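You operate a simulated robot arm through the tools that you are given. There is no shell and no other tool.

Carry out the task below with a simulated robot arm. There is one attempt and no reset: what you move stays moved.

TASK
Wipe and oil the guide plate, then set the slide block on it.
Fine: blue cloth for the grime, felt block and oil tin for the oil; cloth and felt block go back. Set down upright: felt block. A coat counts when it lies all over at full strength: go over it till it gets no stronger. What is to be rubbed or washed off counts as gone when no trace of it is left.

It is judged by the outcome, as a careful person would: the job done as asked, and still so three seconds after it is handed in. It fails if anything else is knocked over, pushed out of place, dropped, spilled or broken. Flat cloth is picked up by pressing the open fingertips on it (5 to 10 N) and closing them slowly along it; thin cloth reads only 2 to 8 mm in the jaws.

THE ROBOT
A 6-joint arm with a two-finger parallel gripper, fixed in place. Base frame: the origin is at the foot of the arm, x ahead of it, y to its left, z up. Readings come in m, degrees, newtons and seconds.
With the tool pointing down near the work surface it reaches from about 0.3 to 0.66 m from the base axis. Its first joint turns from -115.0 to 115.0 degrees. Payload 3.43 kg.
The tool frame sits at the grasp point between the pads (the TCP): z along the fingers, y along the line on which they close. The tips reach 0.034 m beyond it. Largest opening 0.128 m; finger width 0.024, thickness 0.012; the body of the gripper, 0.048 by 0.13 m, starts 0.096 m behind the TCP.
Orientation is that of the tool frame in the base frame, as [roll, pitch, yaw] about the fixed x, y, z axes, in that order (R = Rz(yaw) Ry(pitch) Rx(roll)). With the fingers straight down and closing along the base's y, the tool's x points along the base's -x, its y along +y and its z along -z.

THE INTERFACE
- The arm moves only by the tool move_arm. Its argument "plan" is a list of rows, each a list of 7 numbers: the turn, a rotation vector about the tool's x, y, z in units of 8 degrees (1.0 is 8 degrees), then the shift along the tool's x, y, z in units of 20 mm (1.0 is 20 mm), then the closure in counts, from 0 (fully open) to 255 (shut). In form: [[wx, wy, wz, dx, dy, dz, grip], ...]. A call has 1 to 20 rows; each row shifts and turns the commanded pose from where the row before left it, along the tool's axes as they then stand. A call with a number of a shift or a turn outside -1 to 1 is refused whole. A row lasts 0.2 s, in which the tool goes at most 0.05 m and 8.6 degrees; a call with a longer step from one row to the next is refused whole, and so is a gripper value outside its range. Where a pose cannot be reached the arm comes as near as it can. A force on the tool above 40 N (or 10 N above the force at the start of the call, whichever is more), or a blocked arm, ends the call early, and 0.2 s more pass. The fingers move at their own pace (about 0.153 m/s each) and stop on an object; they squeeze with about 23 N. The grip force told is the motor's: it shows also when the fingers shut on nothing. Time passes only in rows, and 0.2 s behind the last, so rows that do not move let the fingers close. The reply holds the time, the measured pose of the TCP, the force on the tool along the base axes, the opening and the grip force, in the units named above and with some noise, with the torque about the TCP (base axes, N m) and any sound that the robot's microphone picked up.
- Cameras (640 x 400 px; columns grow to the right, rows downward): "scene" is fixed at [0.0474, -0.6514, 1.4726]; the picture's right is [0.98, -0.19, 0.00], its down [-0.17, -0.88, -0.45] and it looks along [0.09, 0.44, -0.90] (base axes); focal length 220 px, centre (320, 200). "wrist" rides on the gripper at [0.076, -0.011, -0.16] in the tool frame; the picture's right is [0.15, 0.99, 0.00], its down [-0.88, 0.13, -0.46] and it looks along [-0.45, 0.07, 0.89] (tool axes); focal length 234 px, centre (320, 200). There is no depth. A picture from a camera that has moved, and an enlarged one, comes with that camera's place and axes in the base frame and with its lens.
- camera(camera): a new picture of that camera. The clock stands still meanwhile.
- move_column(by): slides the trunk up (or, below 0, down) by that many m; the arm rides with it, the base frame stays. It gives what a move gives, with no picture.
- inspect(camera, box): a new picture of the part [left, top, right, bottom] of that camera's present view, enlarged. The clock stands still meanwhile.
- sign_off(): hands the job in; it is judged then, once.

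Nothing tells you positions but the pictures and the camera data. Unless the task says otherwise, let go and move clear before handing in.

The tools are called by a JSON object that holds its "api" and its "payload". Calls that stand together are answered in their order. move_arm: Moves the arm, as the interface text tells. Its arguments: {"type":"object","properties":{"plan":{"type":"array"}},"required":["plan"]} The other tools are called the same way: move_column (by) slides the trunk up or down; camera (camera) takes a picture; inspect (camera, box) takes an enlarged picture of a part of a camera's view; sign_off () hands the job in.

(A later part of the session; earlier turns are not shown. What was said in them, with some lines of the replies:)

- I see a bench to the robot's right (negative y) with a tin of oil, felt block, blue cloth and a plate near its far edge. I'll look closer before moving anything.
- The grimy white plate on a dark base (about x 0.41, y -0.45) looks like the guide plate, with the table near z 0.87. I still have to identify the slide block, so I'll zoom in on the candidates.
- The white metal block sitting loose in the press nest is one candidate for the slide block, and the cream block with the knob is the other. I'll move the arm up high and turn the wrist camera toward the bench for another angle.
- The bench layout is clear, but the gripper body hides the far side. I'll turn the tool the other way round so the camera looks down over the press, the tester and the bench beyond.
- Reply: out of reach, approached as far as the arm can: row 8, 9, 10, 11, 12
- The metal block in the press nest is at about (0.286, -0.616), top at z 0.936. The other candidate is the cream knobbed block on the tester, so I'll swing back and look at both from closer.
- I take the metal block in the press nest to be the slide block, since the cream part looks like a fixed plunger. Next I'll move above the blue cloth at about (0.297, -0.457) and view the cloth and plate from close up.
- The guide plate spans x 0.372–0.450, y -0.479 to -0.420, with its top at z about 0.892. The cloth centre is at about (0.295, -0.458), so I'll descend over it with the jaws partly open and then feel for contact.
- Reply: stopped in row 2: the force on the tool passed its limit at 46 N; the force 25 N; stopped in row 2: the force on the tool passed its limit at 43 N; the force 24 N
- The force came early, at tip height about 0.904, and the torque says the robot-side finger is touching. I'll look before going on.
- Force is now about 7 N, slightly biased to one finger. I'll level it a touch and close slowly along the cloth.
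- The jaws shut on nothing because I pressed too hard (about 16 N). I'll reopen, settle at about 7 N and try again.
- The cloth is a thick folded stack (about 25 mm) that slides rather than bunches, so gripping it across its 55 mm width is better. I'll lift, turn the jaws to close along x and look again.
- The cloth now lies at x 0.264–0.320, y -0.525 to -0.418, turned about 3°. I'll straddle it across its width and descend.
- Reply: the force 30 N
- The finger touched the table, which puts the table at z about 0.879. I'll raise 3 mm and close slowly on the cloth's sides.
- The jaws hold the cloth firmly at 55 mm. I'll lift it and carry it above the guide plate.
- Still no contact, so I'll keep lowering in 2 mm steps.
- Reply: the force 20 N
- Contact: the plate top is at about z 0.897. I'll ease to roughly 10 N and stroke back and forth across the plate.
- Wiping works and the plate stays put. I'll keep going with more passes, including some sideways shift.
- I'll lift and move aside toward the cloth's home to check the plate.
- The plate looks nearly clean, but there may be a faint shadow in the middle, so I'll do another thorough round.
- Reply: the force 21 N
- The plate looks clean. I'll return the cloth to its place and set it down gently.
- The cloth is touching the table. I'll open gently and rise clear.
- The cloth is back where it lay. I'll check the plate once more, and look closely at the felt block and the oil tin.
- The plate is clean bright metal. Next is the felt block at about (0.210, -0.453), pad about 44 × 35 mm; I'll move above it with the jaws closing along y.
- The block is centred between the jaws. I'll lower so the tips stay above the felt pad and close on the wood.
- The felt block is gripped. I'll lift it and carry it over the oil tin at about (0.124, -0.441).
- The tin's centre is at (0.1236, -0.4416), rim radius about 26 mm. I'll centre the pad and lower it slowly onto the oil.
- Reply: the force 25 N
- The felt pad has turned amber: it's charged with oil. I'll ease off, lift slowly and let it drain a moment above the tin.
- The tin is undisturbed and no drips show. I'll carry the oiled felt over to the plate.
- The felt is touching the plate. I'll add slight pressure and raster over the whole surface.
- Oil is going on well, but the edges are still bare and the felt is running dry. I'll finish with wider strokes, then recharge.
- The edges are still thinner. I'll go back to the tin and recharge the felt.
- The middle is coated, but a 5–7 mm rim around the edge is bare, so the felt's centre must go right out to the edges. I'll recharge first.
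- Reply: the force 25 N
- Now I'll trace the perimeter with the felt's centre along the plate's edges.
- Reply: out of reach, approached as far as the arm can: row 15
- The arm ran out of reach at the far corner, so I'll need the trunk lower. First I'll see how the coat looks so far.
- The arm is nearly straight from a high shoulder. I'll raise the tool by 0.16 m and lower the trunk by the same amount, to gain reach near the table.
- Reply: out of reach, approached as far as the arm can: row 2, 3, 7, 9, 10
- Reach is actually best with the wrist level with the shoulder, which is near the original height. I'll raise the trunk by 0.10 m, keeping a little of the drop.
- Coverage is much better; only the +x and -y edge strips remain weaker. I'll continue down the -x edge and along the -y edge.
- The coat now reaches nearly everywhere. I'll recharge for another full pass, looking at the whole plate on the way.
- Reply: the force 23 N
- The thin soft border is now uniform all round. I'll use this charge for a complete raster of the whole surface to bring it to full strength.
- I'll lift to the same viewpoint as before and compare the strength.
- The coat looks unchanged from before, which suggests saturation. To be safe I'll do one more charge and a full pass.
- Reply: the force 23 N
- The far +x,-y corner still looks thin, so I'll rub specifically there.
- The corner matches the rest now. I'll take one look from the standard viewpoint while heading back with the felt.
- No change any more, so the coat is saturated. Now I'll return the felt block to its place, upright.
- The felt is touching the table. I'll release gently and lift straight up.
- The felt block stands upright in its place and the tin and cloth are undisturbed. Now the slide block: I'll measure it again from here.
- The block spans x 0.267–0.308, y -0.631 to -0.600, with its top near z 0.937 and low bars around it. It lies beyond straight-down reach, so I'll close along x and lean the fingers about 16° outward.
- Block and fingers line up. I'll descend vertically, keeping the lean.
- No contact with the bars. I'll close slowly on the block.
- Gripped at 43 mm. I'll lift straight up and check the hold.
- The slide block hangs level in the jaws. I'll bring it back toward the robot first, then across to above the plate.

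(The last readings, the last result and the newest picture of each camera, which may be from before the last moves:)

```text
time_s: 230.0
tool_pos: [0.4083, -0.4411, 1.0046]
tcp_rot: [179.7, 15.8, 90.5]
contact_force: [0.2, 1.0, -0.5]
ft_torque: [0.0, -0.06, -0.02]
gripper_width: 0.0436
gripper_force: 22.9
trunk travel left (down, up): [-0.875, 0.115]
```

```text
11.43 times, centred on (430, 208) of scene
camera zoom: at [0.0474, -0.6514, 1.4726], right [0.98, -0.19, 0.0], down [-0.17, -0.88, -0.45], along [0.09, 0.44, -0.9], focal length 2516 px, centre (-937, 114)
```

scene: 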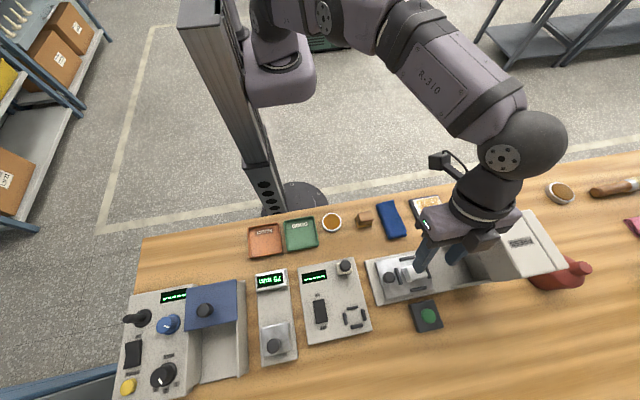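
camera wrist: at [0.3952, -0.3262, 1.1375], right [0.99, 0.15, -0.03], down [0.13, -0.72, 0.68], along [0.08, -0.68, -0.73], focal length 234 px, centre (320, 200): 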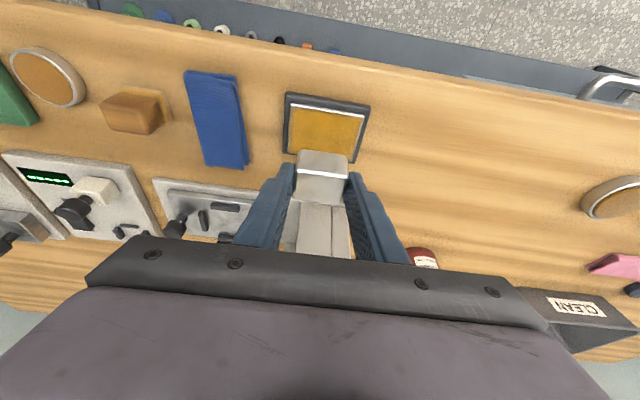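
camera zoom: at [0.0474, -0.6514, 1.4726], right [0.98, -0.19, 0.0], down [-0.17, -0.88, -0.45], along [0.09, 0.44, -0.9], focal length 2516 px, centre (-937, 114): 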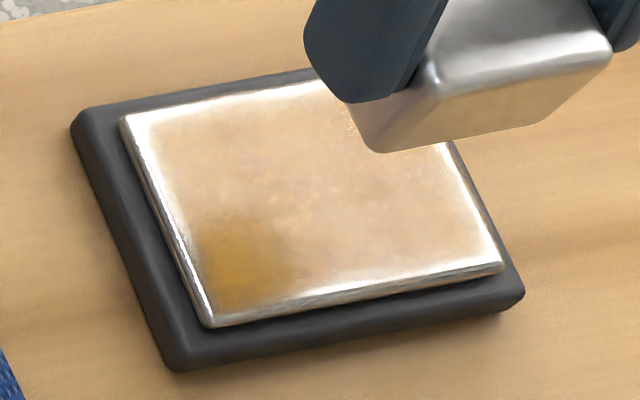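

The coat is even on all sides. Now I'll lower the slide block toward the plate's centre.

{"api": "move_arm", "payload": {"plan": [[0, 0, 0, -0.06, 0.18, 0.02, 255], [0, 0, 0, 0.207, 0, 0.721, 255], [0, 0, 0, 0.207, 0, 0.721, 255], [0, 0, 0, 0.166, 0, 0.577, 255], [0, 0, 0, 0.055, 0, 0.192, 255], [0, 0, 0, 0, 0, 0, 255]]}}

{"api": "inspect", "payload": {"camera": "scene", "box": [390, 165, 470, 230]}}

{"api": "inspect", "payload": {"camera": "wrist", "box": [240, 90, 400, 210]}}

```text
time_s: 231.4
tool_pos: [0.4132, -0.444, 0.959]
tcp_rot: [179.8, 15.8, 90.7]
contact_force: [0.0, 0.8, -1.2]
ft_torque: [0.01, 0.0, 0.02]
gripper_width: 0.0434
gripper_force: 23.0
trunk travel left (down, up): [-0.875, 0.115]
```

```text
6.15 times, centred on (430, 198) of scene
camera zoom: at [0.0474, -0.6514, 1.4726], right [0.98, -0.19, 0.0], down [-0.17, -0.88, -0.45], along [0.09, 0.44, -0.9], focal length 1355 px, centre (-357, 215)
```

zoom: 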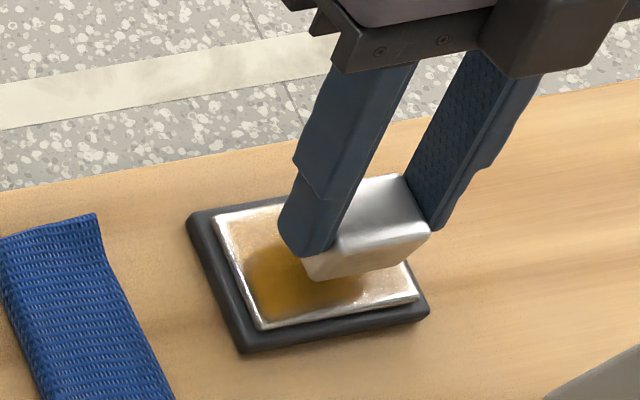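

```text
3.33 times, centred on (320, 150) of wrist
camera zoom: at [0.4001, -0.3277, 1.0914], right [0.99, 0.15, -0.03], down [0.13, -0.72, 0.68], along [0.08, -0.68, -0.73], focal length 781 px, centre (320, 367)
```

zoom: 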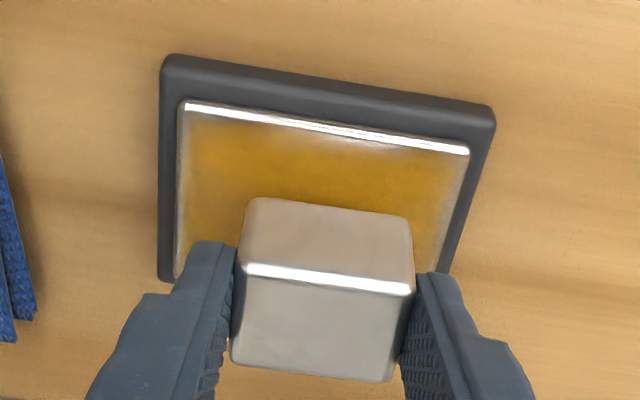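

{"api": "move_arm", "payload": {"plan": [[0, 0, 0, 0.055, 0, 0.192, 255], [0, 0, 0, 0.055, 0, 0.192, 255], [0, 0, 0, 0, 0, 0, 255]]}}

{"api": "move_arm", "payload": {"plan": [[0, 0, 0, 0.028, 0, 0.096, 255], [0, 0, 0, 0, 0, 0, 255]]}}

{"api": "move_arm", "payload": {"plan": [[0, 0, 0, 0.028, 0, 0.096, 255], [0, 0, 0, 0, 0, 0, 255]]}}

```text
time_s: 232.2
tool_pos: [0.4127, -0.4441, 0.9512]
tcp_rot: [179.6, 15.8, 90.6]
contact_force: [0.7, -0.8, -1.0]
ft_torque: [0.03, 0.02, 0.01]
gripper_width: 0.0432
gripper_force: 23.0
trunk travel left (down, up): [-0.875, 0.115]
```

```text
time_s: 232.8
tool_pos: [0.4129, -0.4432, 0.9508]
tcp_rot: [179.7, 15.8, 90.6]
contact_force: [0.4, 0.0, -1.7]
ft_torque: [0.0, -0.01, 0.01]
gripper_width: 0.0435
gripper_force: 23.1
trunk travel left (down, up): [-0.875, 0.115]
```

```text
time_s: 233.4
tool_pos: [0.4129, -0.4428, 0.9477]
tcp_rot: [179.7, 15.8, 90.7]
contact_force: [0.3, 0.5, -1.7]
ft_torque: [0.01, 0.02, 0.04]
gripper_width: 0.0435
gripper_force: 22.9
trunk travel left (down, up): [-0.875, 0.115]
```

{"api": "move_arm", "payload": {"plan": [[0, 0, 0, 0.021, 0, 0.072, 255], [0, 0, 0, 0, 0, 0, 255]]}}

{"api": "move_arm", "payload": {"plan": [[0, 0, 0, 0.021, 0, 0.072, 255], [0, 0, 0, 0, 0, 0, 255]]}}

{"api": "inspect", "payload": {"camera": "scene", "box": [400, 185, 460, 230]}}

```text
time_s: 234.0
tool_pos: [0.4135, -0.4434, 0.9469]
tcp_rot: [179.7, 15.8, 90.6]
contact_force: [0.4, -0.5, -1.5]
ft_torque: [0.01, -0.01, -0.01]
gripper_width: 0.0436
gripper_force: 23.1
trunk travel left (down, up): [-0.875, 0.115]
```

```text
time_s: 234.6
tool_pos: [0.413, -0.4431, 0.9454]
tcp_rot: [179.6, 15.9, 90.6]
contact_force: [-0.4, 0.1, 4.3]
ft_torque: [0.1, 0.15, -0.01]
gripper_width: 0.0434
gripper_force: 23.2
trunk travel left (down, up): [-0.875, 0.115]
```

```text
8.89 times, centred on (430, 208) of scene
camera zoom: at [0.0474, -0.6514, 1.4726], right [0.98, -0.19, 0.0], down [-0.17, -0.88, -0.45], along [0.09, 0.44, -0.9], focal length 1957 px, centre (-658, 133)
```

zoom: 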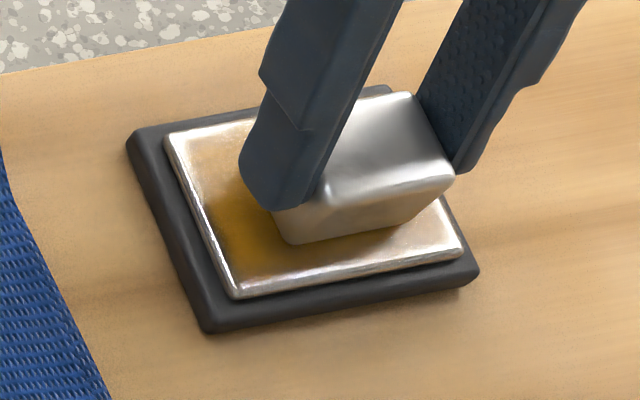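

The block has touched down (about 5 N). I'll open gently and withdraw along the fingers.

{"api": "move_arm", "payload": {"plan": [[0, 0, 0, 0, 0, 0, 200], [0, 0, 0, 0, 0, 0, 168], [0, 0, 0, 0, 0, 0, 160], [0, 0, 0, 0, 0, 0, 150], [0, 0, 0, 0, 0, 0, 140], [0, 0, 0, 0, 0, 0, 135]]}}

{"api": "inspect", "payload": {"camera": "wrist", "box": [240, 90, 400, 210]}}

```text
time_s: 236.0
tool_pos: [0.4131, -0.4424, 0.9438]
tcp_rot: [179.6, 15.8, 90.6]
contact_force: [-0.4, 0.4, -0.1]
ft_torque: [-0.01, 0.02, 0.01]
gripper_width: 0.0602
gripper_force: 0.0
trunk travel left (down, up): [-0.875, 0.115]
```

```text
3.33 times, centred on (320, 150) of wrist
camera zoom: at [0.3996, -0.3272, 1.0772], right [0.99, 0.15, -0.03], down [0.13, -0.72, 0.68], along [0.08, -0.68, -0.73], focal length 781 px, centre (320, 367)
```

zoom: 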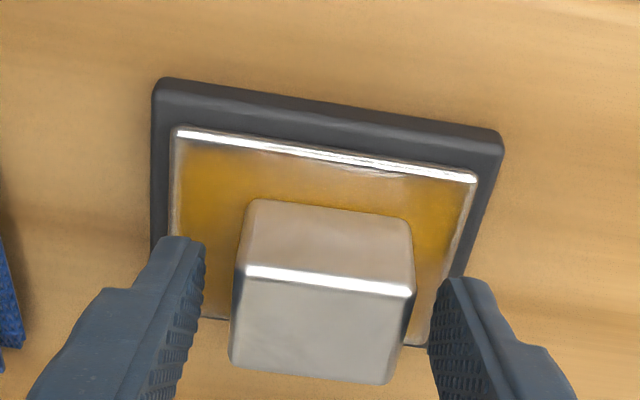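

Released cleanly. Withdrawing along the tool axis and moving clear.

{"api": "move_arm", "payload": {"plan": [[0, 0, 0, 0, 0, -0.5, 135], [0, 0, 0, 0, 0, -1, 135], [0, 0, 0, 0, 0, -1, 135], [0, 0, 0, 0, 0, -1, 135], [0, 0, 0, 0, 0, -1, 135], [0, 0, 0, 0, 0, -1, 135], [0, 0, 0, 0, -1, -1, 135], [0, 0, 0, 0, -1, 0, 135], [0, 0, 0, 0, -1, 0, 135], [0, 0, 0, 0, -1, 0, 135], [0, 0, 0, 0, -1, 0, 135], [0, 0, 0, 0, -1, 0, 135], [0, 0, 0, 0, -1, 0, 135], [0, 0, 0, 0, 0, 0, 135]]}}

{"api": "camera", "payload": {"camera": "scene"}}

{"api": "inspect", "payload": {"camera": "scene", "box": [400, 185, 460, 230]}}

{"api": "inspect", "payload": {"camera": "scene", "box": [300, 200, 460, 320]}}

{"api": "camera", "payload": {"camera": "wrist"}}

```text
time_s: 239.0
tool_pos: [0.2719, -0.4094, 1.0686]
tcp_rot: [179.8, 15.7, 90.6]
contact_force: [0.4, -0.1, -0.7]
ft_torque: [-0.01, 0.03, -0.04]
gripper_width: 0.0606
gripper_force: 0.0
trunk travel left (down, up): [-0.875, 0.115]
```

```text
taken
```

scene: 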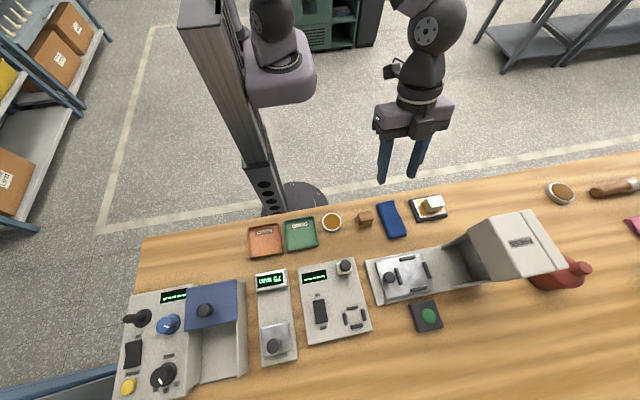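

```text
8.89 times, centred on (430, 208) of scene
camera zoom: at [0.0474, -0.6514, 1.4726], right [0.98, -0.19, 0.0], down [-0.17, -0.88, -0.45], along [0.09, 0.44, -0.9], focal length 1957 px, centre (-658, 133)
```

zoom: 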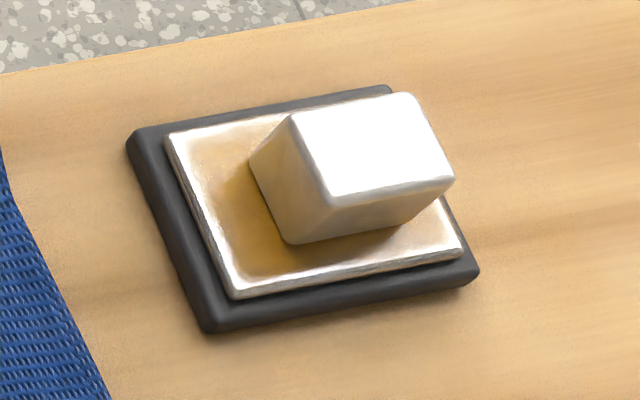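

```text
3.33 times, centred on (380, 260) of scene
camera zoom: at [0.0474, -0.6514, 1.4726], right [0.98, -0.19, 0.0], down [-0.17, -0.88, -0.45], along [0.09, 0.44, -0.9], focal length 734 px, centre (120, 0)
```

zoom: 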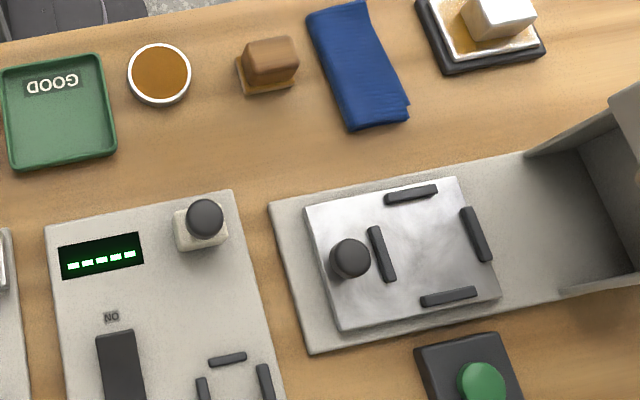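

```text
taken
camera wrist: at [0.2595, -0.2935, 1.2014], right [0.99, 0.15, -0.03], down [0.13, -0.72, 0.68], along [0.08, -0.68, -0.73], focal length 234 px, centre (320, 200)
```

wrist: 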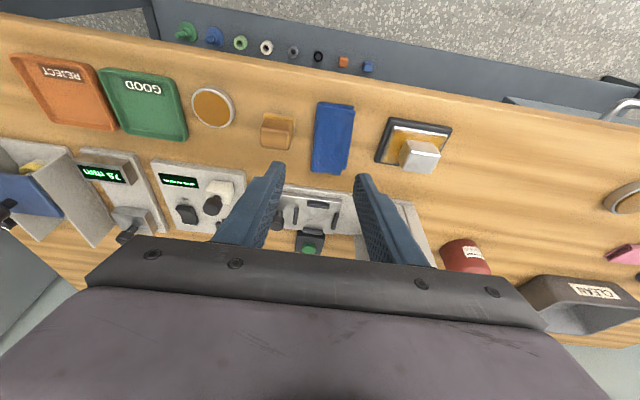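

The slide block sits level in the middle of the oiled plate. The cloth and the upright felt block are back in place, the tin is undisturbed and the arm is clear, so I'm handing in.

{"api": "sign_off", "payload": {}}

```text
The job is handed in.
```

I wiped the guide plate clean, oiled it and set the slide block on it, level and within a few millimetres of the centre. I've handed the job in.

- **Grime:** none was visible on the plate after two rounds with the blue cloth, before I started oiling.
- **Oil coat:** I charged the felt four times and went over the whole plate until it looked no stronger. A soft, slightly paler border of 2–3 mm remains along all four edges. It did not change however long I rubbed there, so I took it to be how the coat is drawn rather than a thin spot.
- **Slide block:** nothing on the bench was labelled as such. I took it to be the loose metal block in the press nest.
- **Put back:** the cloth is where it lay, and the felt block is back in its place, standing upright. My first try at picking up the cloth slid it about a centimetre, which I corrected when I put it back.
- **Everything else:** nothing was knocked over, spilled or pushed out of place that I could see. The trunk is 5 cm lower than at the start, and the arm is clear of the bench.
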